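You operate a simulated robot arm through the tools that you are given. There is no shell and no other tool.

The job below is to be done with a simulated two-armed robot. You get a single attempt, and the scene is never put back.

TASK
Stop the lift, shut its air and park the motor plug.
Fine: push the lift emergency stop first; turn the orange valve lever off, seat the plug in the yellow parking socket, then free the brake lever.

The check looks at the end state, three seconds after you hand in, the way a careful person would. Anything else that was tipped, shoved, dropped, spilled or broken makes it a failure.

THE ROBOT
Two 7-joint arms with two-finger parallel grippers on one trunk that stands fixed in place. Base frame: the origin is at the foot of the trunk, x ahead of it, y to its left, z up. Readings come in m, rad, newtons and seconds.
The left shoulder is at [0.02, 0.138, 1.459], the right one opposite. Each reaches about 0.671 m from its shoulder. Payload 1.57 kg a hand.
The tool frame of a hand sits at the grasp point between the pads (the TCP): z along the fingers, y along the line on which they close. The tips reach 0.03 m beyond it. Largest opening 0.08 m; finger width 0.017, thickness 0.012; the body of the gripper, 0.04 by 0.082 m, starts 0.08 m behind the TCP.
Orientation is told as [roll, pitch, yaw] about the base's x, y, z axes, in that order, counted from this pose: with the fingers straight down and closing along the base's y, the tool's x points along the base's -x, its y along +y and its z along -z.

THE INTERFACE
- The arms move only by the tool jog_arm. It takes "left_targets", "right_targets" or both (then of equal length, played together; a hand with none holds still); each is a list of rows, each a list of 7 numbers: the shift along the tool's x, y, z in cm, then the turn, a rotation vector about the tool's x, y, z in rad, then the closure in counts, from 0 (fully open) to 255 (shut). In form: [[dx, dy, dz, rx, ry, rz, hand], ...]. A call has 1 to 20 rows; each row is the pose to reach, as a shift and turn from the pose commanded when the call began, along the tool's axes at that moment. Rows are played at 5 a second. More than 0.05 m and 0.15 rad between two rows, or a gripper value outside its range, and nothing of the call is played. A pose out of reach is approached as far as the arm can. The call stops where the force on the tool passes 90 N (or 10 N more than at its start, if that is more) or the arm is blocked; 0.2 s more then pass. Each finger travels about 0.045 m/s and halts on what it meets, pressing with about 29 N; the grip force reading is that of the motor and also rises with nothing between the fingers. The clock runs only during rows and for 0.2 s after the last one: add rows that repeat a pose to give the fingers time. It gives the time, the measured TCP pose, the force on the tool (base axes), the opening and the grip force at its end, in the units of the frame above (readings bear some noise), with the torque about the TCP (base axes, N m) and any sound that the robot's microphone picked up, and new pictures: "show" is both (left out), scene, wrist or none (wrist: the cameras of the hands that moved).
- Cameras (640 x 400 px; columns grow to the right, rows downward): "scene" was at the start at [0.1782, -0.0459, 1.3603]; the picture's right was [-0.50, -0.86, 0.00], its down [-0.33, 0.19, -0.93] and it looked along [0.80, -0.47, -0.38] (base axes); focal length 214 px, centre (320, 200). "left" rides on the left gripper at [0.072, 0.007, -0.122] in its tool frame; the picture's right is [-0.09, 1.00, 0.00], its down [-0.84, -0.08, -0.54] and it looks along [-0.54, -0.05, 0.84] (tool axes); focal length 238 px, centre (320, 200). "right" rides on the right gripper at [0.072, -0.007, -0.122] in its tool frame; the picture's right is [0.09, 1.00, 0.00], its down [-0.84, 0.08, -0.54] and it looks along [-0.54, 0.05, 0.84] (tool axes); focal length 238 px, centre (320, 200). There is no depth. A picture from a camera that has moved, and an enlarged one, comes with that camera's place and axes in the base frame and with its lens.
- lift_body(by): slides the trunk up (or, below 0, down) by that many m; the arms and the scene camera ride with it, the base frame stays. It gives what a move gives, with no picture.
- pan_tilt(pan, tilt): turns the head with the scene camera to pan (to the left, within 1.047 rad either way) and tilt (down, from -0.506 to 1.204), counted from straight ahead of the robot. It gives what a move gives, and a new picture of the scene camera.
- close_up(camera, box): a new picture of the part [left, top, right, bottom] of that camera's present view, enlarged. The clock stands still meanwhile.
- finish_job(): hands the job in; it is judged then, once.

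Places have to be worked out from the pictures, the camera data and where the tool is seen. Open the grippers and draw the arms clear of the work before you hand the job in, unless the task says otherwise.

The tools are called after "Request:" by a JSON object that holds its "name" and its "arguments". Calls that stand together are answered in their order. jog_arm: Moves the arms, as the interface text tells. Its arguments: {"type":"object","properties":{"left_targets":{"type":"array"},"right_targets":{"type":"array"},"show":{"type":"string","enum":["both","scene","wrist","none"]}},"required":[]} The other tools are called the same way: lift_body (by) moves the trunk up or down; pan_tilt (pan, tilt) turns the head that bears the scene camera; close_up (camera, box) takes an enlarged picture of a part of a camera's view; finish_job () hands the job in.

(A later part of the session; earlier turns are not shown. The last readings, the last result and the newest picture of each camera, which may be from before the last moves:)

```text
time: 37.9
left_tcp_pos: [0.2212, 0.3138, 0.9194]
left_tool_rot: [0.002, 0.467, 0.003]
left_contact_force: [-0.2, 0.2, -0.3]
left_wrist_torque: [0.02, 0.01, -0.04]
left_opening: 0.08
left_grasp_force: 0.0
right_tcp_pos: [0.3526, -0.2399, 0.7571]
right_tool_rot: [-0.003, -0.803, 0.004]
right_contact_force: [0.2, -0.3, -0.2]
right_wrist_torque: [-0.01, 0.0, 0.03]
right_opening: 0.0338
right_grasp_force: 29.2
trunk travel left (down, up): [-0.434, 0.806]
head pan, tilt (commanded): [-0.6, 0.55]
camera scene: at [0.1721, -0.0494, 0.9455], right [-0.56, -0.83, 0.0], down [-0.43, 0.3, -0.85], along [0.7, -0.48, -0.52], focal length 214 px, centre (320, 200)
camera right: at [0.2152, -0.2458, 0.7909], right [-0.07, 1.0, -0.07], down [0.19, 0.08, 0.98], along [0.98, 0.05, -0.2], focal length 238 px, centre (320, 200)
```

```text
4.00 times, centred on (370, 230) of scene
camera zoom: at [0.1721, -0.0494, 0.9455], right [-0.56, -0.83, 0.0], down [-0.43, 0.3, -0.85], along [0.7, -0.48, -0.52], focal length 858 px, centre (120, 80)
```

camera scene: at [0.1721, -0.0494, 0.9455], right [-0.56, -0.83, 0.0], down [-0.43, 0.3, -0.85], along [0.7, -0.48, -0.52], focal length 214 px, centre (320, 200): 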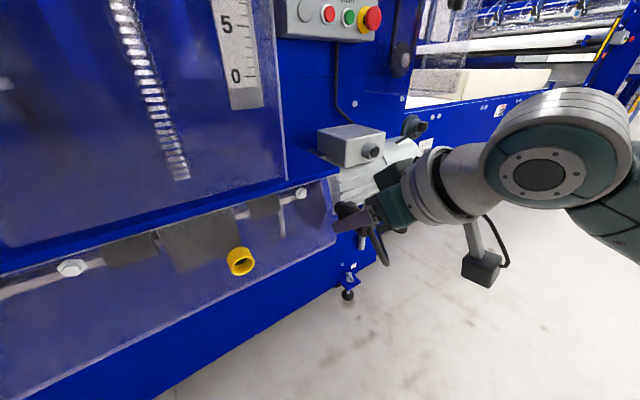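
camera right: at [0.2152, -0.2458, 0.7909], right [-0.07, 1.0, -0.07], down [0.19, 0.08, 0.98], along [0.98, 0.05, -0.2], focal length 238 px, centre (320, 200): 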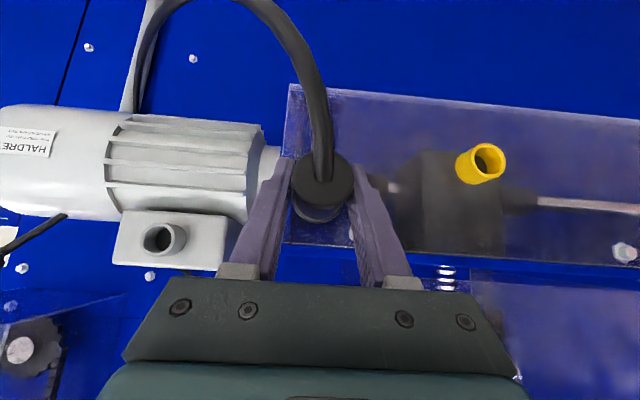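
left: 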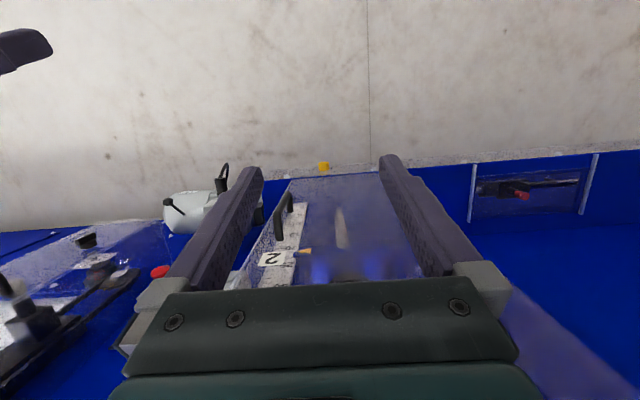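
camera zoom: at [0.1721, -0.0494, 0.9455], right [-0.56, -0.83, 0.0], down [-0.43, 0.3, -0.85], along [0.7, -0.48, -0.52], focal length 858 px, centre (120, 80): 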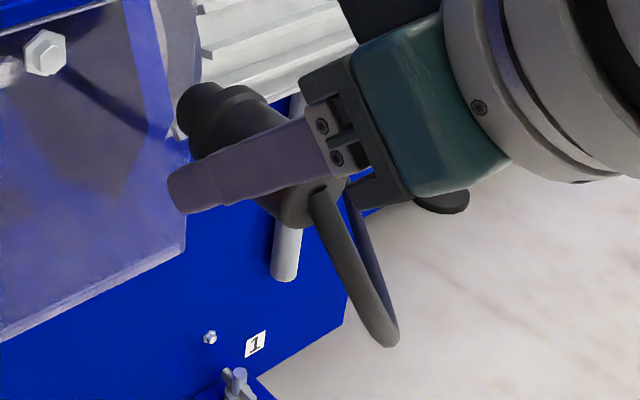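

The cup is a tube about 36 mm outside and 27 mm inside, mouth near [0.416, -0.079, 0.70]. To cancel camera bias I also measure the motor's own sleeve (whose axis I know from the seated grip: y≈-0.395, z≈0.794) in these same two views.

Request:
{"name": "close_up", "arguments": {"camera": "right", "box": [110, 190, 230, 280]}}

Request:
{"name": "close_up", "arguments": {"camera": "scene", "box": [330, 110, 410, 190]}}

```text
4.44 times, centred on (170, 235) of right
camera zoom: at [0.2152, -0.2458, 0.7909], right [-0.07, 1.0, -0.07], down [0.19, 0.08, 0.98], along [0.98, 0.05, -0.2], focal length 1059 px, centre (987, 44)
```

zoom: 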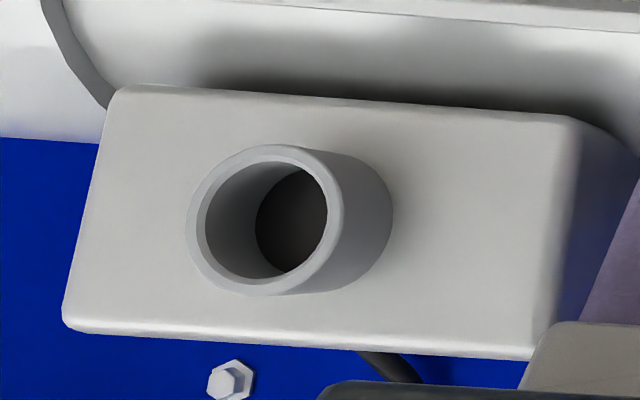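

```text
5.00 times, centred on (370, 150) of scene
camera zoom: at [0.1721, -0.0494, 0.9455], right [-0.56, -0.83, 0.0], down [-0.43, 0.3, -0.85], along [0.7, -0.48, -0.52], focal length 1072 px, centre (70, 450)
```

zoom: 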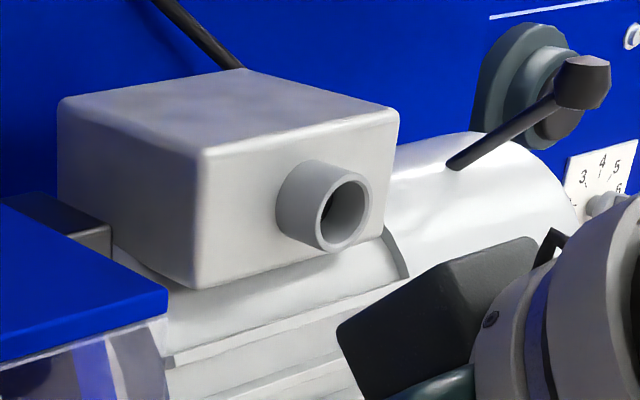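

Both cameras put the motor sleeve at [0.472, -0.396, 0.794], matching the seated grip pose to about 1 mm, so my cup fix of about [0.416, -0.080, 0.6995] should be good. I bring the plug in line, about 2.5 cm short of the cup mouth.

Request:
{"name": "jog_arm", "arguments": {"right_targets": [[0.77, 2.68, 0.57, 0, 0, 0, 255], [1.54, 5.35, 1.14, 0, 0, 0, 255], [2.31, 8.03, 1.7, 0, 0, 0, 255], [3.09, 10.7, 2.27, 0, 0, 0, 255], [3.86, 13.4, 2.84, 0, 0, 0, 255], [4.63, 16.05, 3.41, 0, 0, 0, 255]], "show": "wrist"}}

Request:
{"name": "pan_tilt", "arguments": {"pan": -0.1, "tilt": 0.8}}

Request:
{"name": "close_up", "arguments": {"camera": "right", "box": [240, 130, 400, 240]}}

Request:
{"name": "close_up", "arguments": {"camera": "scene", "box": [260, 130, 400, 240]}}

```text
time: 39.3
left_tcp_pos: [0.2226, 0.3123, 0.9194]
left_tool_rot: [0.002, 0.466, 0.005]
left_contact_force: [0.1, 0.5, -0.3]
left_wrist_torque: [0.02, -0.04, 0.0]
left_opening: 0.0801
left_grasp_force: 0.1
right_tcp_pos: [0.342, -0.0771, 0.6983]
right_tool_rot: [-0.001, -0.803, 0.001]
right_contact_force: [1.0, 0.3, 0.1]
right_wrist_torque: [0.02, -0.03, 0.01]
right_opening: 0.0342
right_grasp_force: 28.3
trunk travel left (down, up): [-0.434, 0.806]
head pan, tilt (commanded): [-0.6, 0.55]
camera right: at [0.2052, -0.0843, 0.7316], right [-0.07, 1.0, -0.07], down [0.19, 0.08, 0.98], along [0.98, 0.05, -0.2], focal length 238 px, centre (320, 200)
```

right: 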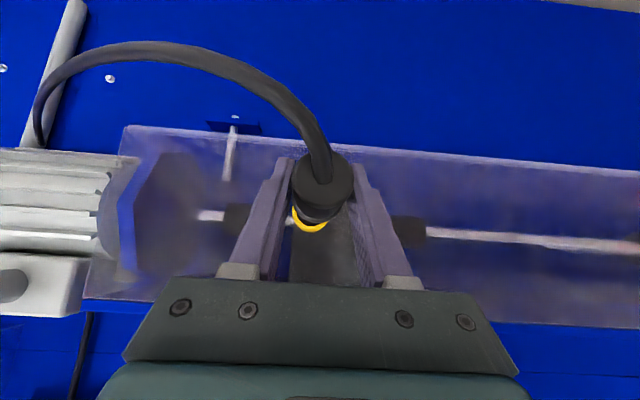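

```text
time: 40.3
left_tcp_pos: [0.2206, 0.3131, 0.9181]
left_tool_rot: [0.002, 0.465, 0.001]
left_contact_force: [0.0, 0.5, -0.4]
left_wrist_torque: [0.0, -0.02, -0.04]
left_opening: 0.0797
left_grasp_force: 0.0
right_tcp_pos: [0.3432, -0.0786, 0.6993]
right_tool_rot: [-0.006, -0.803, 0.004]
right_contact_force: [-0.3, 0.3, 0.5]
right_wrist_torque: [-0.02, -0.02, 0.03]
right_opening: 0.034
right_grasp_force: 29.0
trunk travel left (down, up): [-0.434, 0.806]
head pan, tilt (commanded): [-0.099, 0.799]
camera scene: at [0.1783, -0.0072, 0.9242], right [-0.1, -0.99, 0.0], down [-0.71, 0.07, -0.7], along [0.69, -0.07, -0.72], focal length 214 px, centre (320, 200)
```

scene: 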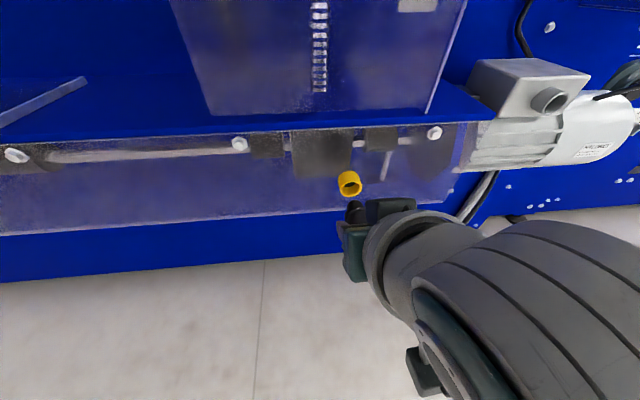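

```text
3.64 times, centred on (320, 185) of right
camera zoom: at [0.2053, -0.0855, 0.7318], right [-0.07, 1.0, -0.07], down [0.19, 0.08, 0.98], along [0.98, 0.05, -0.2], focal length 867 px, centre (320, 254)
```

zoom: 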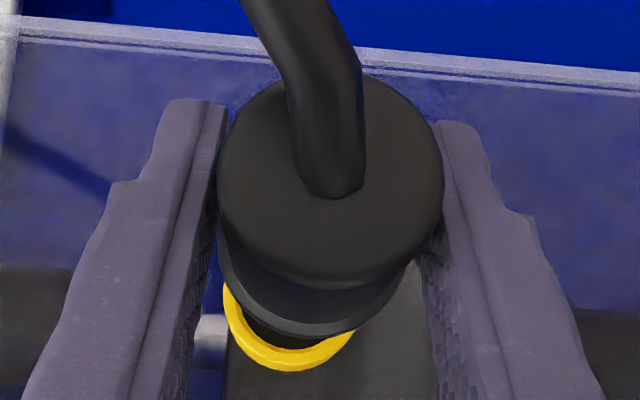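

```text
3.64 times, centred on (330, 185) of scene
camera zoom: at [0.1783, -0.0072, 0.9242], right [-0.1, -0.99, 0.0], down [-0.71, 0.07, -0.7], along [0.69, -0.07, -0.72], focal length 780 px, centre (284, 254)
```

zoom: 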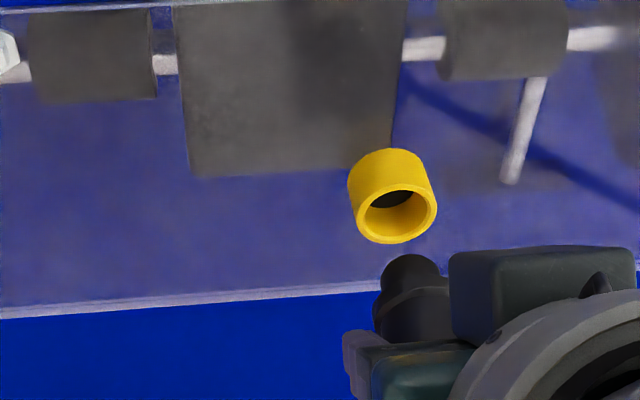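

The cup's rim peeks out beyond the plug in the wrist view, slightly off from concentric. I zoom harder in both views to measure the remaining offset.

Request:
{"name": "close_up", "arguments": {"camera": "right", "box": [280, 150, 360, 240]}}

Request:
{"name": "close_up", "arguments": {"camera": "scene", "box": [325, 165, 375, 235]}}

```text
4.44 times, centred on (320, 195) of right
camera zoom: at [0.2053, -0.0855, 0.7318], right [-0.07, 1.0, -0.07], down [0.19, 0.08, 0.98], along [0.98, 0.05, -0.2], focal length 1059 px, centre (320, 222)
```

zoom: 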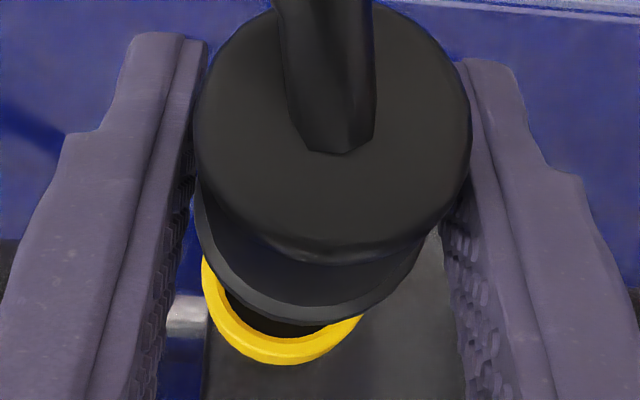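

```text
5.71 times, centred on (350, 200) of scene
camera zoom: at [0.1783, -0.0072, 0.9242], right [-0.1, -0.99, 0.0], down [-0.71, 0.07, -0.7], along [0.69, -0.07, -0.72], focal length 1226 px, centre (149, 200)
```

zoom: 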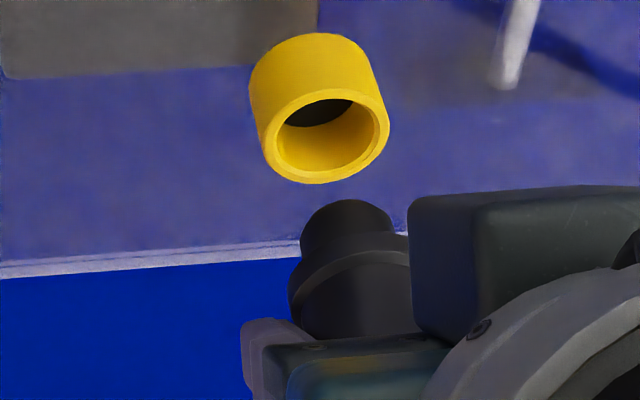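

Measured offsets: the cup centre sits about 2 mm to the right (-y) and about 2 mm above the plug's axis, by both views. I correct by (-2.0, +1.7) mm and advance 2 cm to just short of the mouth.

Request:
{"name": "jog_arm", "arguments": {"right_targets": [[-0.12, -0.2, -0.12, 0, 0, 0, 255], [-0.82, -0.2, 0.6, 0, 0, 0, 255], [-1.51, -0.2, 1.32, 0, 0, 0, 255]], "show": "none"}}

Request:
{"name": "close_up", "arguments": {"camera": "right", "box": [280, 150, 360, 240]}}

Request:
{"name": "close_up", "arguments": {"camera": "scene", "box": [325, 155, 375, 225]}}

```text
time: 41.1
left_tcp_pos: [0.222, 0.3132, 0.919]
left_tool_rot: [0.003, 0.468, 0.001]
left_contact_force: [0.1, 0.5, 0.5]
left_wrist_torque: [-0.04, -0.01, -0.06]
left_opening: 0.0802
left_grasp_force: 0.0
right_tcp_pos: [0.3639, -0.081, 0.7007]
right_tool_rot: [-0.003, -0.802, 0.005]
right_contact_force: [0.2, -0.5, -0.1]
right_wrist_torque: [0.01, 0.0, -0.01]
right_opening: 0.0339
right_grasp_force: 29.1
trunk travel left (down, up): [-0.434, 0.806]
head pan, tilt (commanded): [-0.099, 0.799]
```

```text
4.44 times, centred on (320, 195) of right
camera zoom: at [0.2252, -0.0879, 0.7336], right [-0.07, 1.0, -0.07], down [0.19, 0.08, 0.98], along [0.98, 0.05, -0.2], focal length 1059 px, centre (320, 222)
```

zoom: 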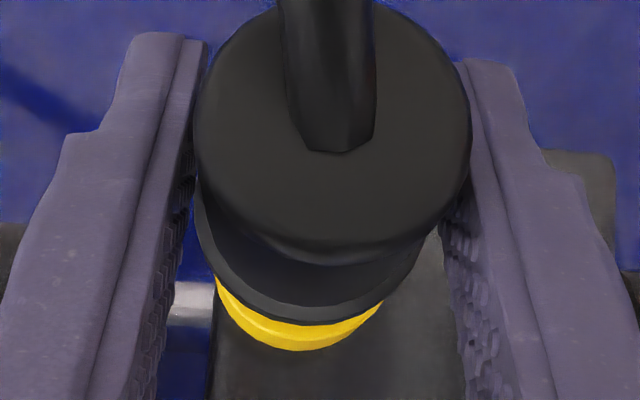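

```text
5.71 times, centred on (350, 190) of scene
camera zoom: at [0.1784, -0.0071, 0.9242], right [-0.1, -1.0, 0.0], down [-0.71, 0.07, -0.7], along [0.69, -0.07, -0.72], focal length 1226 px, centre (149, 257)
```

zoom: 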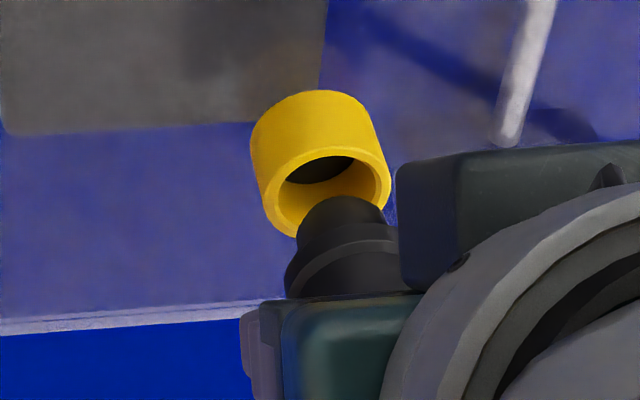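

The plug nose now overlaps the cup mouth nicely in the scene view; the two views disagree by under 2 mm, so I keep this line and advance gently 1.6 cm, watching the force.

Request:
{"name": "jog_arm", "arguments": {"right_targets": [[-0.4, 0, 0.4, 0, 0, 0, 255], [-0.75, 0, 0.75, 0, 0, 0, 255], [-1.0, 0, 0.98, 0, 0, 0, 255], [-1.14, 0, 1.12, 0, 0, 0, 255]], "show": "none"}}

Request:
{"name": "close_up", "arguments": {"camera": "right", "box": [280, 150, 360, 240]}}

Request:
{"name": "close_up", "arguments": {"camera": "scene", "box": [325, 155, 375, 225]}}

```text
time: 42.1
left_tcp_pos: [0.2221, 0.313, 0.919]
left_tool_rot: [0.0, 0.466, 0.002]
left_contact_force: [-0.2, 0.7, -0.7]
left_wrist_torque: [-0.01, 0.02, -0.03]
left_opening: 0.0798
left_grasp_force: 0.1
right_tcp_pos: [0.3794, -0.0819, 0.7011]
right_tool_rot: [-0.002, -0.802, 0.002]
right_contact_force: [-0.1, 0.2, 0.1]
right_wrist_torque: [0.02, 0.04, 0.01]
right_opening: 0.0338
right_grasp_force: 29.3
trunk travel left (down, up): [-0.434, 0.806]
head pan, tilt (commanded): [-0.099, 0.799]
```

```text
4.44 times, centred on (320, 195) of right
camera zoom: at [0.2416, -0.0885, 0.734], right [-0.07, 1.0, -0.07], down [0.19, 0.08, 0.98], along [0.98, 0.05, -0.2], focal length 1059 px, centre (320, 222)
```

zoom: 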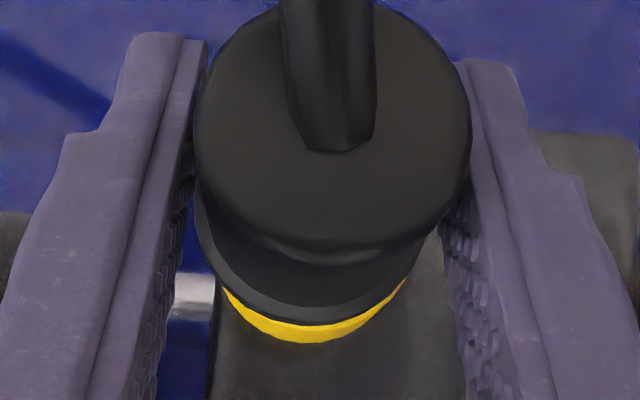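

```text
5.71 times, centred on (350, 190) of scene
camera zoom: at [0.1783, -0.0071, 0.9242], right [-0.1, -1.0, 0.0], down [-0.71, 0.07, -0.7], along [0.69, -0.07, -0.72], focal length 1226 px, centre (149, 257)
```

zoom: 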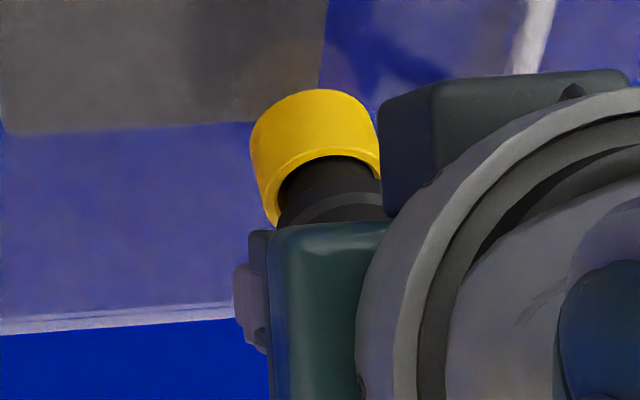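

The nose has entered the cup with no contact force. I push on in small steps until the collar meets the rim.

Request:
{"name": "jog_arm", "arguments": {"right_targets": [[-0.28, 0, 0.29, 0, 0, 0, 255], [-0.49, 0, 0.5, 0, 0, 0, 255], [-0.7, 0, 0.72, 0, 0, 0, 255], [-0.83, 0, 0.86, 0, 0, 0, 255]], "show": "none"}}

Request:
{"name": "close_up", "arguments": {"camera": "right", "box": [280, 150, 360, 240]}}

Request:
{"name": "close_up", "arguments": {"camera": "scene", "box": [325, 155, 375, 225]}}

```text
time: 43.1
left_tcp_pos: [0.2201, 0.3128, 0.9188]
left_tool_rot: [0.003, 0.469, 0.003]
left_contact_force: [-0.6, 0.3, 0.3]
left_wrist_torque: [0.0, 0.05, -0.02]
left_opening: 0.08
left_grasp_force: 0.1
right_tcp_pos: [0.3888, -0.0824, 0.7006]
right_tool_rot: [0.0, -0.802, 0.004]
right_contact_force: [-9.8, -0.3, 8.5]
right_wrist_torque: [0.01, -0.19, -0.01]
right_opening: 0.0339
right_grasp_force: 28.6
trunk travel left (down, up): [-0.434, 0.806]
head pan, tilt (commanded): [-0.099, 0.799]
```

```text
4.44 times, centred on (320, 195) of right
camera zoom: at [0.2518, -0.0887, 0.7335], right [-0.07, 1.0, -0.07], down [0.19, 0.08, 0.98], along [0.98, 0.05, -0.2], focal length 1059 px, centre (320, 222)
```

zoom: 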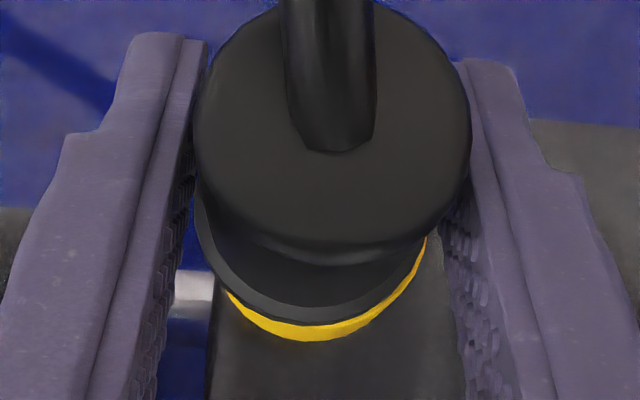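

```text
5.71 times, centred on (350, 190) of scene
camera zoom: at [0.1767, -0.0073, 0.9241], right [-0.1, -1.0, 0.0], down [-0.71, 0.07, -0.7], along [0.69, -0.07, -0.72], focal length 1226 px, centre (149, 257)
```

zoom: 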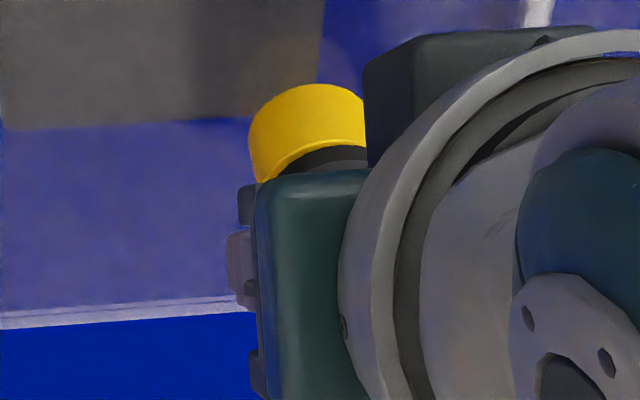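

There is light contact (-10 N in x, +8.5 N in z), meaning the nose rides on the lower side of the bore: the plug is a touch low. I raise about 1 mm and push on a few mm more.

Request:
{"name": "jog_arm", "arguments": {"right_targets": [[-0.07, 0, -0.07, 0, 0, 0, 255], [-0.21, 0, 0.07, 0, 0, 0, 255], [-0.35, 0, 0.22, 0, 0, 0, 255]], "show": "none"}}

Request:
{"name": "close_up", "arguments": {"camera": "right", "box": [280, 150, 360, 240]}}

```text
time: 43.9
left_tcp_pos: [0.2187, 0.3128, 0.9187]
left_tool_rot: [0.002, 0.47, 0.0]
left_contact_force: [0.2, -0.7, -0.2]
left_wrist_torque: [-0.02, 0.03, 0.0]
left_opening: 0.0801
left_grasp_force: 0.0
right_tcp_pos: [0.3922, -0.0817, 0.7001]
right_tool_rot: [-0.003, -0.797, 0.004]
right_contact_force: [-14.2, -0.5, 4.6]
right_wrist_torque: [-0.05, -0.29, -0.05]
right_opening: 0.0339
right_grasp_force: 28.8
trunk travel left (down, up): [-0.434, 0.806]
head pan, tilt (commanded): [-0.099, 0.799]
```

```text
4.44 times, centred on (320, 195) of right
camera zoom: at [0.2538, -0.0887, 0.7341], right [-0.07, 1.0, -0.07], down [0.2, 0.08, 0.98], along [0.98, 0.05, -0.2], focal length 1059 px, centre (320, 222)
```

zoom: 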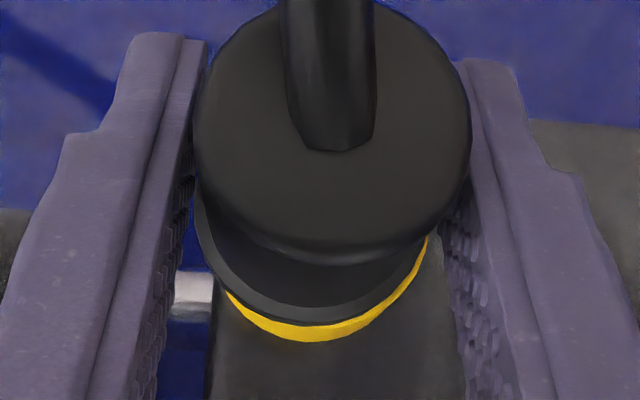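

Resistance is building (-14 N) near the depth I expect for full seating (rim-to-TCP about the same as it was in the motor socket). I press a bit harder to make sure it is fully home.

Request:
{"name": "jog_arm", "arguments": {"right_targets": [[-0.2, 0, 0.2, 0, 0, 0, 255], [-0.4, 0, 0.4, 0, 0, 0, 255], [-0.6, 0, 0.6, 0, 0, 0, 255]], "show": "none"}}

Request:
{"name": "close_up", "arguments": {"camera": "right", "box": [280, 150, 360, 240]}}

Request:
{"name": "close_up", "arguments": {"camera": "left", "box": [0, 0, 640, 400]}}

```text
time: 44.7
left_tcp_pos: [0.2166, 0.3126, 0.9165]
left_tool_rot: [0.001, 0.472, 0.002]
left_contact_force: [0.9, 0.9, -0.8]
left_wrist_torque: [-0.01, -0.01, 0.0]
left_opening: 0.08
left_grasp_force: 0.0
right_tcp_pos: [0.396, -0.0809, 0.698]
right_tool_rot: [-0.002, -0.791, 0.005]
right_contact_force: [-25.0, 0.9, 2.7]
right_wrist_torque: [0.03, -0.03, 0.01]
right_opening: 0.034
right_grasp_force: 29.0
trunk travel left (down, up): [-0.434, 0.806]
head pan, tilt (commanded): [-0.099, 0.799]
```

```text
4.44 times, centred on (320, 195) of right
camera zoom: at [0.2587, -0.0886, 0.7325], right [-0.07, 1.0, -0.07], down [0.2, 0.08, 0.98], along [0.98, 0.05, -0.21], focal length 1059 px, centre (320, 222)
```

zoom: 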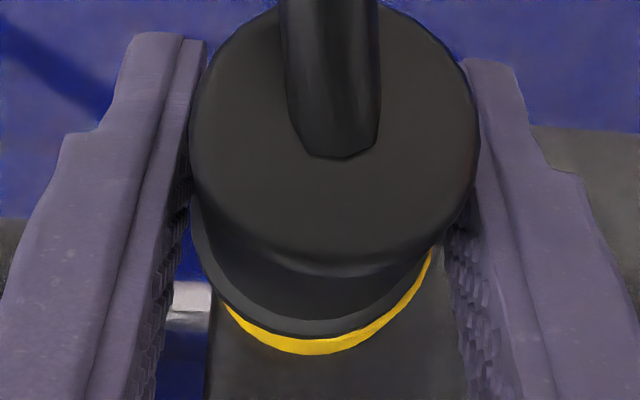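

```text
1.00 times, centred on (320, 200) of left (not enlarged: the box is as wide or as high as the picture)
camera zoom: at [0.2077, 0.3183, 1.0598], right [0.08, 1.0, -0.04], down [0.99, -0.08, 0.1], along [0.1, -0.05, -0.99], focal length 238 px, centre (320, 200)
```

zoom: 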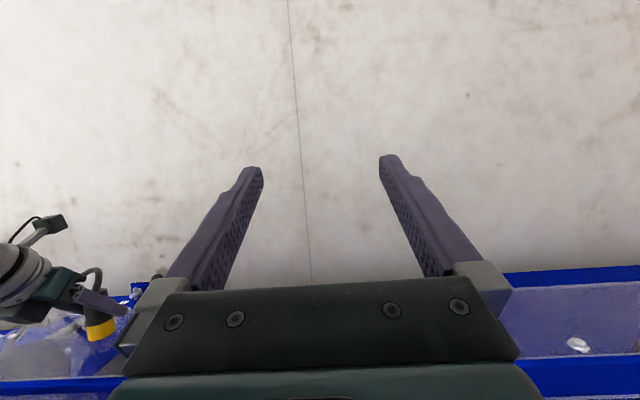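

At 25 N the plug started to slide back slightly in the grip, so it is against a stop. The left camera happens to see the cup and plug from above-left; I zoom there.

Request:
{"name": "close_up", "arguments": {"camera": "left", "box": [60, 270, 150, 360]}}

Request:
{"name": "close_up", "arguments": {"camera": "left", "box": [0, 200, 200, 400]}}

```text
4.44 times, centred on (105, 315) of left
camera zoom: at [0.2077, 0.3183, 1.0598], right [0.08, 1.0, -0.04], down [0.99, -0.08, 0.1], along [0.1, -0.05, -0.99], focal length 1059 px, centre (1276, -311)
```

zoom: 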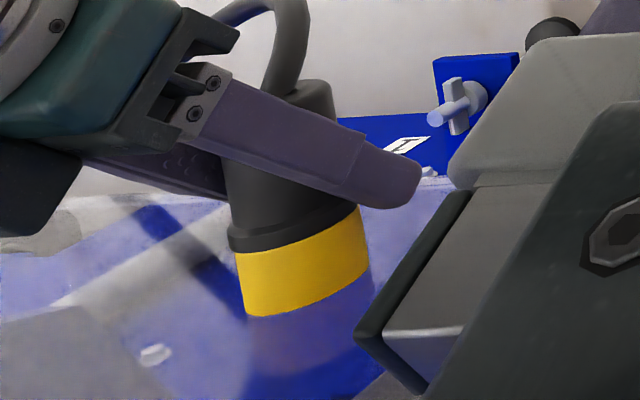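

```text
2.00 times, centred on (100, 300) of left
camera zoom: at [0.2077, 0.3183, 1.0598], right [0.08, 1.0, -0.04], down [0.99, -0.08, 0.1], along [0.1, -0.05, -0.99], focal length 477 px, centre (760, 0)
```

zoom: 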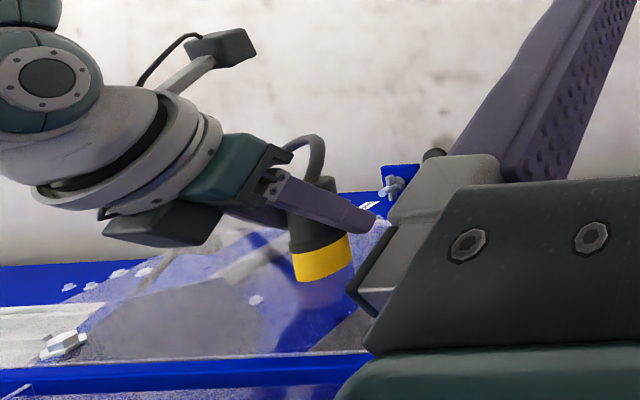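

The left camera clearly shows the plug's collar flush against the yellow rim — fully seated. I open the fingers without moving.

Request:
{"name": "jog_arm", "arguments": {"right_targets": [[0, 0, 0, 0, 0, 0, 200], [0, 0, 0, 0, 0, 0, 120], [0, 0, 0, 0, 0, 0, 50], [0, 0, 0, 0, 0, 0, 0], [0, 0, 0, 0, 0, 0, 0]], "show": "wrist"}}

Request:
{"name": "close_up", "arguments": {"camera": "left", "box": [60, 270, 150, 360]}}

```text
time: 45.9
left_tcp_pos: [0.2197, 0.3133, 0.9191]
left_tool_rot: [0.002, 0.465, 0.002]
left_contact_force: [-0.3, -0.1, -0.2]
left_wrist_torque: [0.01, -0.01, 0.0]
left_opening: 0.0798
left_grasp_force: 0.0
right_tcp_pos: [0.4028, -0.0829, 0.7026]
right_tool_rot: [-0.004, -0.804, 0.004]
right_contact_force: [0.5, 1.0, -0.2]
right_wrist_torque: [-0.01, -0.02, -0.01]
right_opening: 0.0803
right_grasp_force: 0.1
trunk travel left (down, up): [-0.434, 0.806]
head pan, tilt (commanded): [-0.099, 0.799]
camera right: at [0.2663, -0.0888, 0.7349], right [-0.07, 1.0, -0.07], down [0.19, 0.08, 0.98], along [0.98, 0.05, -0.2], focal length 238 px, centre (320, 200)
```

right: 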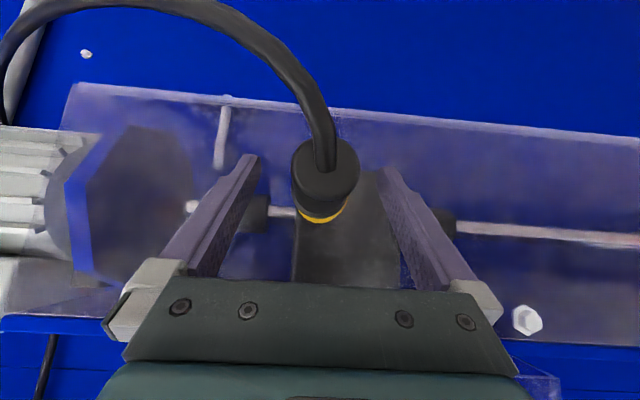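

```text
4.44 times, centred on (105, 315) of left
camera zoom: at [0.2126, 0.3182, 1.061], right [0.08, 1.0, -0.04], down [0.99, -0.08, 0.11], along [0.1, -0.05, -0.99], focal length 1059 px, centre (1276, -311)
```

zoom: 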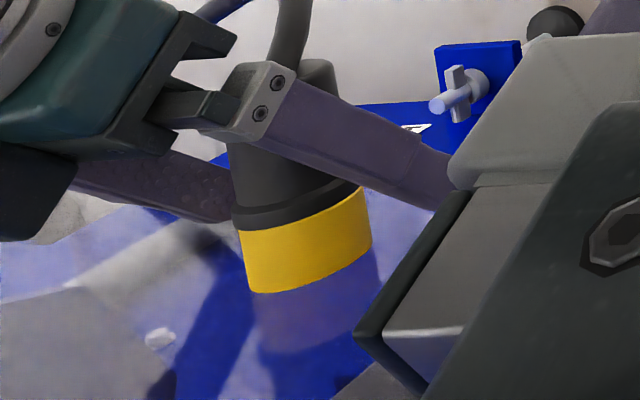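

The plug stays in place, collar flush. I withdraw the open hand back and up along its own axis.

Request:
{"name": "jog_arm", "arguments": {"right_targets": [[0, 0, -2, 0, 0, 0, 0], [0, 0, -4.5, 0, 0, 0, 0], [0, 0, -7.5, 0, 0, 0, 0], [0, 0, -11, 0, 0, 0, 0]], "show": "both"}}

Request:
{"name": "close_up", "arguments": {"camera": "left", "box": [60, 270, 150, 360]}}

Request:
{"name": "close_up", "arguments": {"camera": "right", "box": [240, 80, 400, 190]}}

```text
time: 47.1
left_tcp_pos: [0.2209, 0.3125, 0.9183]
left_tool_rot: [0.001, 0.468, 0.001]
left_contact_force: [1.0, 0.6, -0.4]
left_wrist_torque: [0.0, -0.02, 0.01]
left_opening: 0.08
left_grasp_force: 0.0
right_tcp_pos: [0.3243, -0.1266, 0.7604]
right_tool_rot: [-0.149, -0.775, 0.058]
right_contact_force: [0.1, -0.2, 0.7]
right_wrist_torque: [0.02, -0.06, 0.02]
right_opening: 0.0801
right_grasp_force: 0.0
trunk travel left (down, up): [-0.434, 0.806]
head pan, tilt (commanded): [-0.099, 0.799]
stopped in row 4 (right hand): the arm was blocked; the commanded pose is now the measured one
camera scene: at [0.1783, -0.0076, 0.9241], right [-0.11, -0.99, 0.0], down [-0.71, 0.08, -0.7], along [0.69, -0.07, -0.72], focal length 214 px, centre (320, 200)
camera right: at [0.1882, -0.1229, 0.7965], right [-0.02, 0.99, -0.17], down [0.22, 0.17, 0.96], along [0.97, -0.02, -0.22], focal length 238 px, centre (320, 200)
```

scene: 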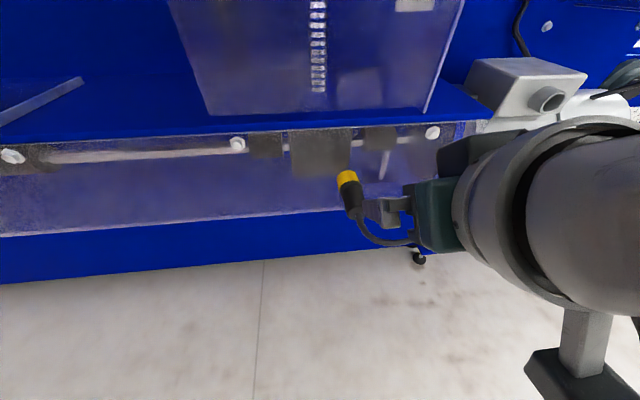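
right: 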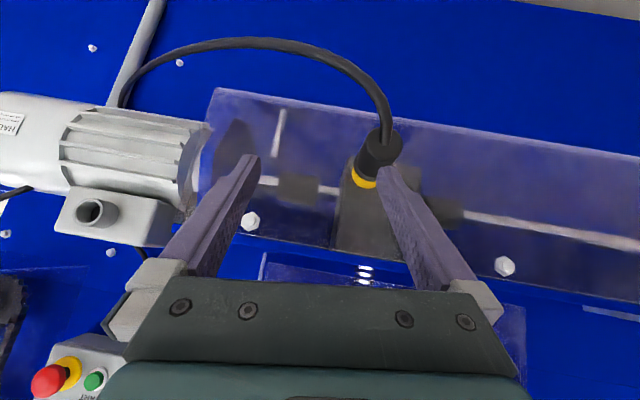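

```text
4.44 times, centred on (105, 315) of left
camera zoom: at [0.2126, 0.3184, 1.0609], right [0.08, 1.0, -0.04], down [0.99, -0.08, 0.11], along [0.1, -0.05, -0.99], focal length 1059 px, centre (1276, -311)
```

zoom: 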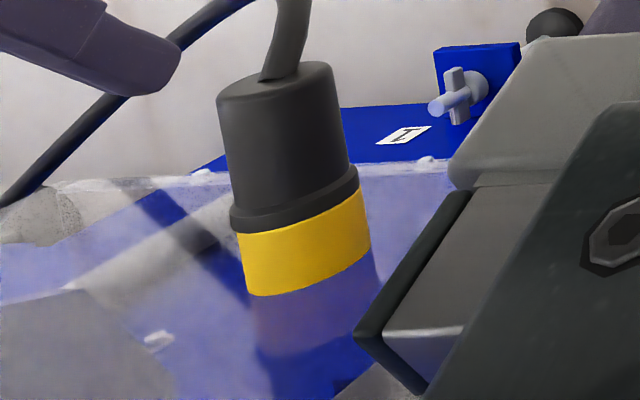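

```text
3.64 times, centred on (320, 135) of right
camera zoom: at [0.1882, -0.1229, 0.7965], right [-0.02, 0.99, -0.17], down [0.22, 0.17, 0.96], along [0.97, -0.02, -0.22], focal length 867 px, centre (320, 436)
```

zoom: 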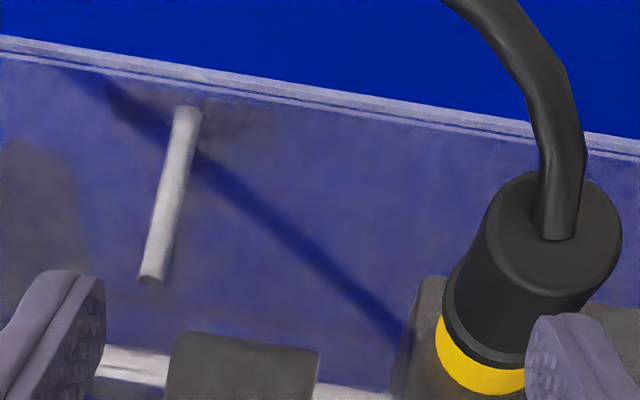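

The plug sits straight with its collar on the rim. Now the brake lever: base near [0.535, -0.551, 0.770], ball near [0.470, -0.553, 0.826]. I look closely at it and at the motor's label for how it frees.

Request:
{"name": "pan_tilt", "arguments": {"pan": -0.85, "tilt": 0.3}}

Request:
{"name": "close_up", "arguments": {"camera": "scene", "box": [290, 160, 400, 240]}}

Request:
{"name": "close_up", "arguments": {"camera": "right", "box": [0, 80, 60, 220]}}

```text
time: 48.2
left_tcp_pos: [0.2218, 0.3124, 0.9195]
left_tool_rot: [0.002, 0.467, 0.005]
left_contact_force: [-0.6, 0.3, 0.4]
left_wrist_torque: [0.0, 0.0, -0.02]
left_opening: 0.0799
left_grasp_force: 0.1
right_tcp_pos: [0.3244, -0.1258, 0.7596]
right_tool_rot: [-0.146, -0.773, 0.059]
right_contact_force: [0.0, 0.5, 0.5]
right_wrist_torque: [0.0, 0.0, -0.01]
right_opening: 0.0796
right_grasp_force: 0.1
trunk travel left (down, up): [-0.434, 0.806]
head pan, tilt (commanded): [-0.85, 0.3]
camera scene: at [0.1597, -0.0692, 0.9685], right [-0.75, -0.66, 0.0], down [-0.2, 0.22, -0.96], along [0.63, -0.72, -0.3], focal length 214 px, centre (320, 200)
```

scene: 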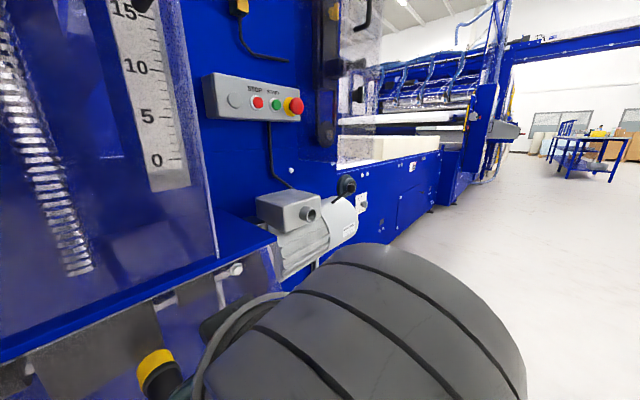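

```text
5.00 times, centred on (345, 200) of scene
camera zoom: at [0.1597, -0.0692, 0.9685], right [-0.75, -0.66, 0.0], down [-0.2, 0.22, -0.96], along [0.63, -0.72, -0.3], focal length 1072 px, centre (195, 200)
```

zoom: 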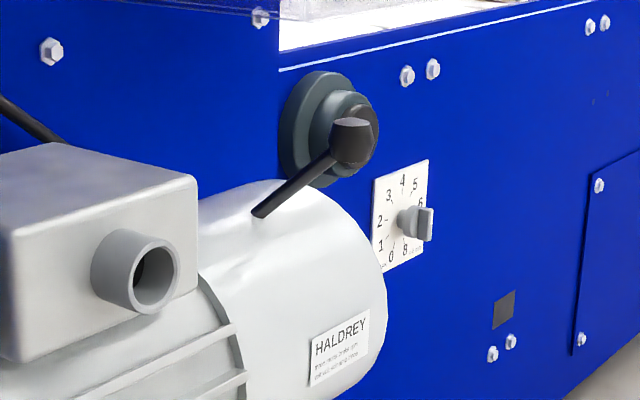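

```text
2.86 times, centred on (30, 150) of right
camera zoom: at [0.188, -0.1226, 0.7965], right [-0.02, 0.99, -0.17], down [0.22, 0.17, 0.96], along [0.97, -0.02, -0.22], focal length 681 px, centre (1149, 343)
```

zoom: 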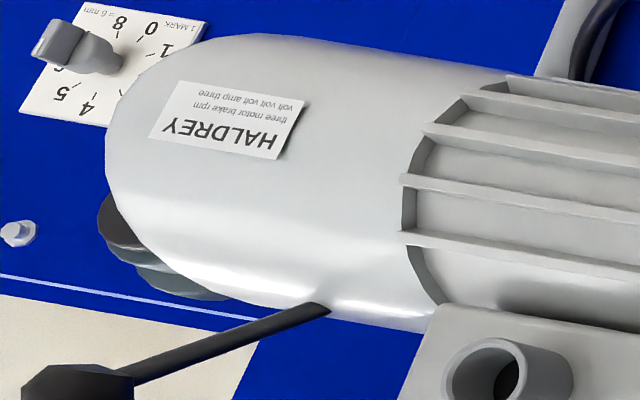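

The label is only filler, so I'll have to feel which way the lever moves. I first lift the right hand clear of the plug and cable and carry it to about [0.36, -0.36, 0.90].

Request:
{"name": "jog_arm", "arguments": {"right_targets": [[-2.8, -0.4, -2.8, -0.03, -0.007, 0.012, 0], [-5.6, -0.8, -5.6, -0.06, -0.014, 0.025, 60], [-6.6, -4.8, -5.5, -0.07, -0.016, 0.029, 100], [-7.5, -8.7, -5.4, -0.08, -0.018, 0.032, 100], [-8.5, -12.7, -5.3, -0.088, -0.02, 0.036, 100], [-9.5, -16.6, -5.2, -0.096, -0.022, 0.039, 100], [-10.4, -20.6, -5.1, -0.1, -0.023, 0.041, 100], [-11.36, -24.56, -4.95, -0.104, -0.024, 0.043, 100]], "show": "both"}}

```text
time: 50.0
left_tcp_pos: [0.221, 0.3116, 0.9195]
left_tool_rot: [0.001, 0.468, 0.003]
left_contact_force: [0.6, 0.4, 0.0]
left_wrist_torque: [0.0, 0.01, 0.03]
left_opening: 0.08
left_grasp_force: 0.1
right_tcp_pos: [0.3611, -0.3627, 0.9014]
right_tool_rot: [0.007, -0.802, -0.008]
right_contact_force: [0.0, 0.2, -0.2]
right_wrist_torque: [0.01, 0.01, -0.02]
right_opening: 0.0488
right_grasp_force: 0.0
right hand out of reach, approached as far as the arm can: row 3, 4, 5
trunk travel left (down, up): [-0.434, 0.806]
head pan, tilt (commanded): [-0.85, 0.3]
camera scene: at [0.1597, -0.0698, 0.9686], right [-0.75, -0.66, 0.0], down [-0.2, 0.22, -0.96], along [0.63, -0.72, -0.3], focal length 214 px, centre (320, 200)
camera right: at [0.2235, -0.3695, 0.9332], right [-0.06, 1.0, -0.06], down [0.19, 0.07, 0.98], along [0.98, 0.05, -0.2], focal length 238 px, centre (320, 200)
```

scene: 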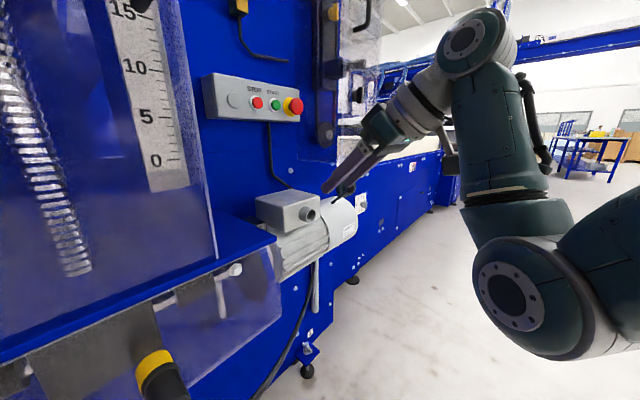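
right: 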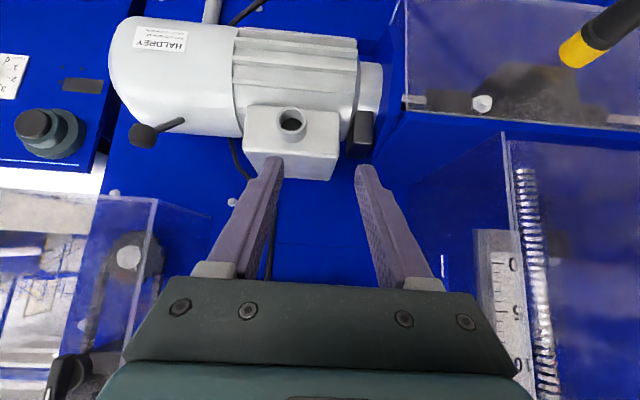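

The lever's ball is confirmed at [0.470, -0.553, 0.826]; note a clear chain guard whose front lower corner is near [0.495, -0.538, 0.895], which I must not touch. I turn the hand toward it (yaw -0.6, pitch -1.0) at a high pre-position, then lower the trunk 0.1 m.

Request:
{"name": "jog_arm", "arguments": {"right_targets": [[-1.4, -2.38, -0.44, 0.0785, -0.032, 0.0622, 100], [-2.8, -4.76, -0.88, 0.157, -0.064, 0.1243, 100], [-4.2, -7.14, -1.32, 0.2356, -0.0959, 0.1865, 100], [-5.6, -9.52, -1.75, 0.3141, -0.1278, 0.2487, 100], [-7.0, -11.9, -2.19, 0.3927, -0.1598, 0.3108, 100], [-8.39, -14.28, -2.63, 0.4712, -0.1917, 0.373, 100]], "show": "both"}}

```text
time: 51.4
left_tcp_pos: [0.2227, 0.3122, 0.9187]
left_tool_rot: [0.002, 0.466, 0.003]
left_contact_force: [0.0, 0.2, 0.5]
left_wrist_torque: [0.01, 0.03, -0.02]
left_opening: 0.0802
left_grasp_force: 0.2
right_tcp_pos: [0.3987, -0.5048, 0.9772]
right_tool_rot: [0.008, -0.996, -0.608]
right_contact_force: [0.6, 0.0, 0.2]
right_wrist_torque: [0.02, -0.01, 0.0]
right_opening: 0.0488
right_grasp_force: 0.1
trunk travel left (down, up): [-0.434, 0.806]
head pan, tilt (commanded): [-0.85, 0.3]
camera scene: at [0.1598, -0.0694, 0.9686], right [-0.75, -0.66, 0.0], down [-0.2, 0.22, -0.96], along [0.63, -0.72, -0.3], focal length 214 px, centre (320, 200)
camera right: at [0.2787, -0.4302, 0.9828], right [0.52, 0.85, -0.07], down [0.04, 0.06, 1.0], along [0.85, -0.53, 0.0], focal length 238 px, centre (320, 200)
```

scene: 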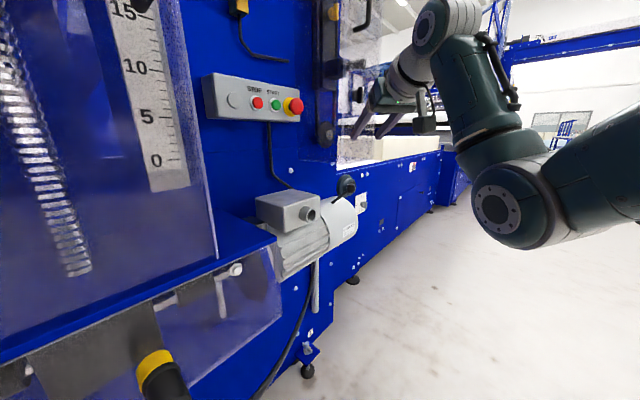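
right: 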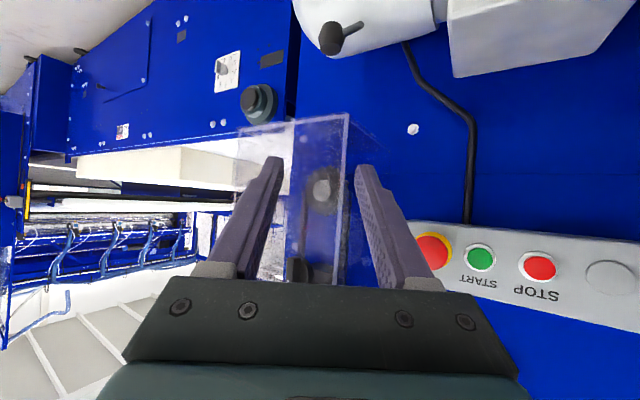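

Clear of the guard; the ball shows at the expected place. I lower the trunk 0.1 m to bring the hand level with the lever.

Request:
{"name": "lift_body", "arguments": {"by": -0.1}}

Request:
{"name": "close_up", "arguments": {"camera": "right", "box": [0, 0, 640, 400]}}

Request:
{"name": "close_up", "arguments": {"camera": "right", "box": [240, 60, 440, 190]}}

Request:
{"name": "close_up", "arguments": {"camera": "left", "box": [0, 200, 200, 400]}}

```text
time: 52.7
left_tcp_pos: [0.2211, 0.3131, 0.8186]
left_tool_rot: [0.0, 0.465, 0.001]
left_contact_force: [0.4, 0.8, 1.1]
left_wrist_torque: [-0.03, 0.01, -0.01]
left_opening: 0.0802
left_grasp_force: 0.1
right_tcp_pos: [0.3988, -0.5041, 0.8764]
right_tool_rot: [0.007, -0.996, -0.608]
right_contact_force: [-0.3, -0.1, 0.7]
right_wrist_torque: [-0.01, 0.05, 0.02]
right_opening: 0.0487
right_grasp_force: 0.1
trunk travel left (down, up): [-0.334, 0.906]
head pan, tilt (commanded): [-0.85, 0.3]
```

```text
1.00 times, centred on (320, 200) of right (not enlarged: the box is as wide or as high as the picture)
camera zoom: at [0.2785, -0.4299, 0.8826], right [0.52, 0.85, -0.07], down [0.04, 0.06, 1.0], along [0.85, -0.52, 0.0], focal length 238 px, centre (320, 200)
```

zoom: 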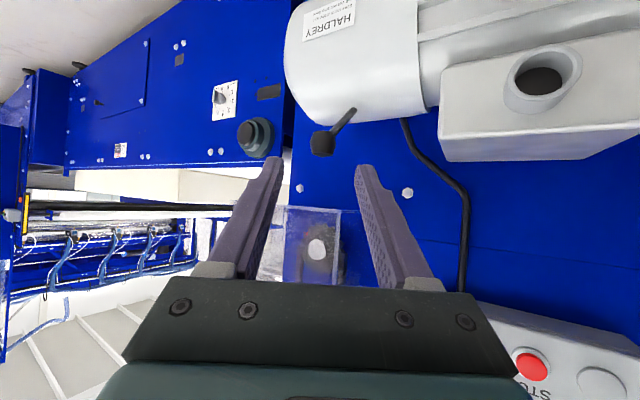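

```text
3.08 times, centred on (340, 125) of right
camera zoom: at [0.2785, -0.4299, 0.8826], right [0.52, 0.85, -0.07], down [0.04, 0.06, 1.0], along [0.85, -0.52, 0.0], focal length 733 px, centre (258, 431)
```

zoom: 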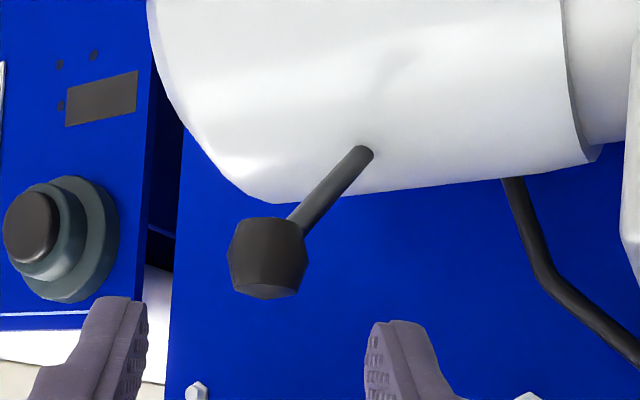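

```text
2.00 times, centred on (100, 300) of left
camera zoom: at [0.2126, 0.3182, 0.961], right [0.08, 1.0, -0.04], down [0.99, -0.08, 0.11], along [0.1, -0.05, -0.99], focal length 477 px, centre (760, 0)
```

zoom: 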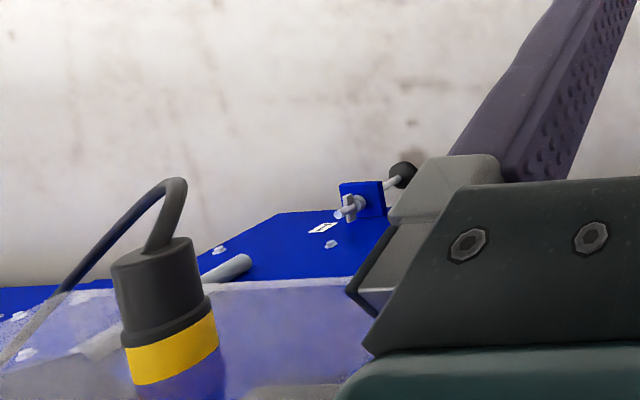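

The plug is still seated. The knob is centred between the fingers; I advance 8 cm along the finger axis so the tips straddle the knob, then close on it.

Request:
{"name": "jog_arm", "arguments": {"right_targets": [[0, 0, 3, 0, 0, 0, 100], [0, 0, 6, 0, 0, 0, 100], [0, 0, 8, 0, 0, 0, 100]], "show": "both"}}

Request:
{"name": "close_up", "arguments": {"camera": "right", "box": [220, 100, 420, 230]}}

Request:
{"name": "close_up", "arguments": {"camera": "scene", "box": [280, 100, 420, 200]}}

```text
time: 53.5
left_tcp_pos: [0.2213, 0.3123, 0.8182]
left_tool_rot: [0.004, 0.467, 0.003]
left_contact_force: [0.1, 0.4, -1.2]
left_wrist_torque: [-0.01, 0.0, -0.04]
left_opening: 0.0802
left_grasp_force: 0.0
right_tcp_pos: [0.4557, -0.5437, 0.8325]
right_tool_rot: [0.004, -0.996, -0.607]
right_contact_force: [-0.6, -0.2, 0.6]
right_wrist_torque: [-0.01, 0.02, -0.03]
right_opening: 0.0486
right_grasp_force: 0.0
trunk travel left (down, up): [-0.334, 0.906]
head pan, tilt (commanded): [-0.85, 0.3]
camera scene: at [0.1598, -0.0693, 0.8686], right [-0.75, -0.66, 0.0], down [-0.2, 0.22, -0.96], along [0.63, -0.72, -0.3], focal length 214 px, centre (320, 200)
camera right: at [0.3349, -0.4684, 0.8386], right [0.52, 0.85, -0.07], down [0.04, 0.06, 1.0], along [0.85, -0.52, 0.0], focal length 238 px, centre (320, 200)
```

scene: 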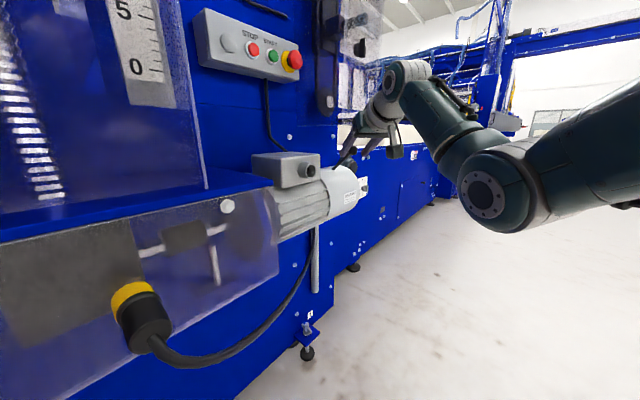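
right: 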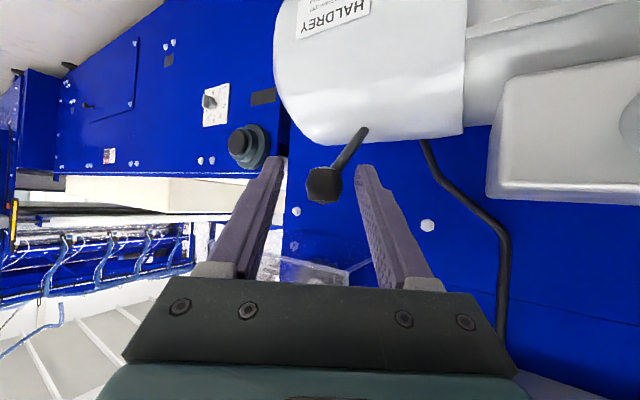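

```text
3.08 times, centred on (320, 165) of right
camera zoom: at [0.3349, -0.4684, 0.8386], right [0.52, 0.85, -0.07], down [0.04, 0.06, 1.0], along [0.85, -0.52, 0.0], focal length 733 px, centre (320, 308)
```

zoom: 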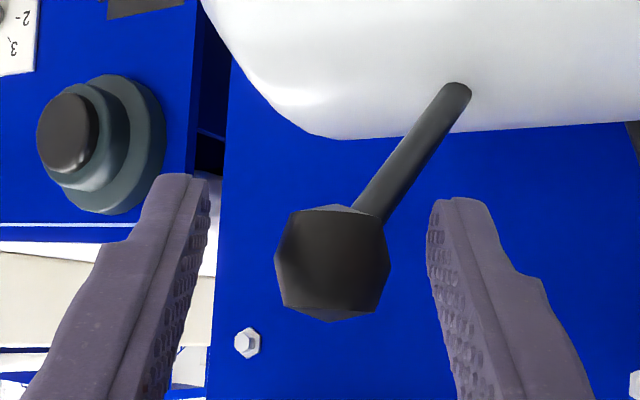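

```text
4.00 times, centred on (350, 150) of scene
camera zoom: at [0.1598, -0.0693, 0.8686], right [-0.75, -0.66, 0.0], down [-0.2, 0.22, -0.96], along [0.63, -0.72, -0.3], focal length 858 px, centre (200, 400)
```

zoom: 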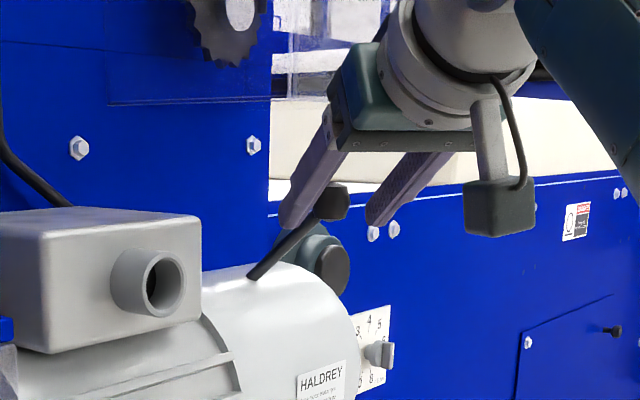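

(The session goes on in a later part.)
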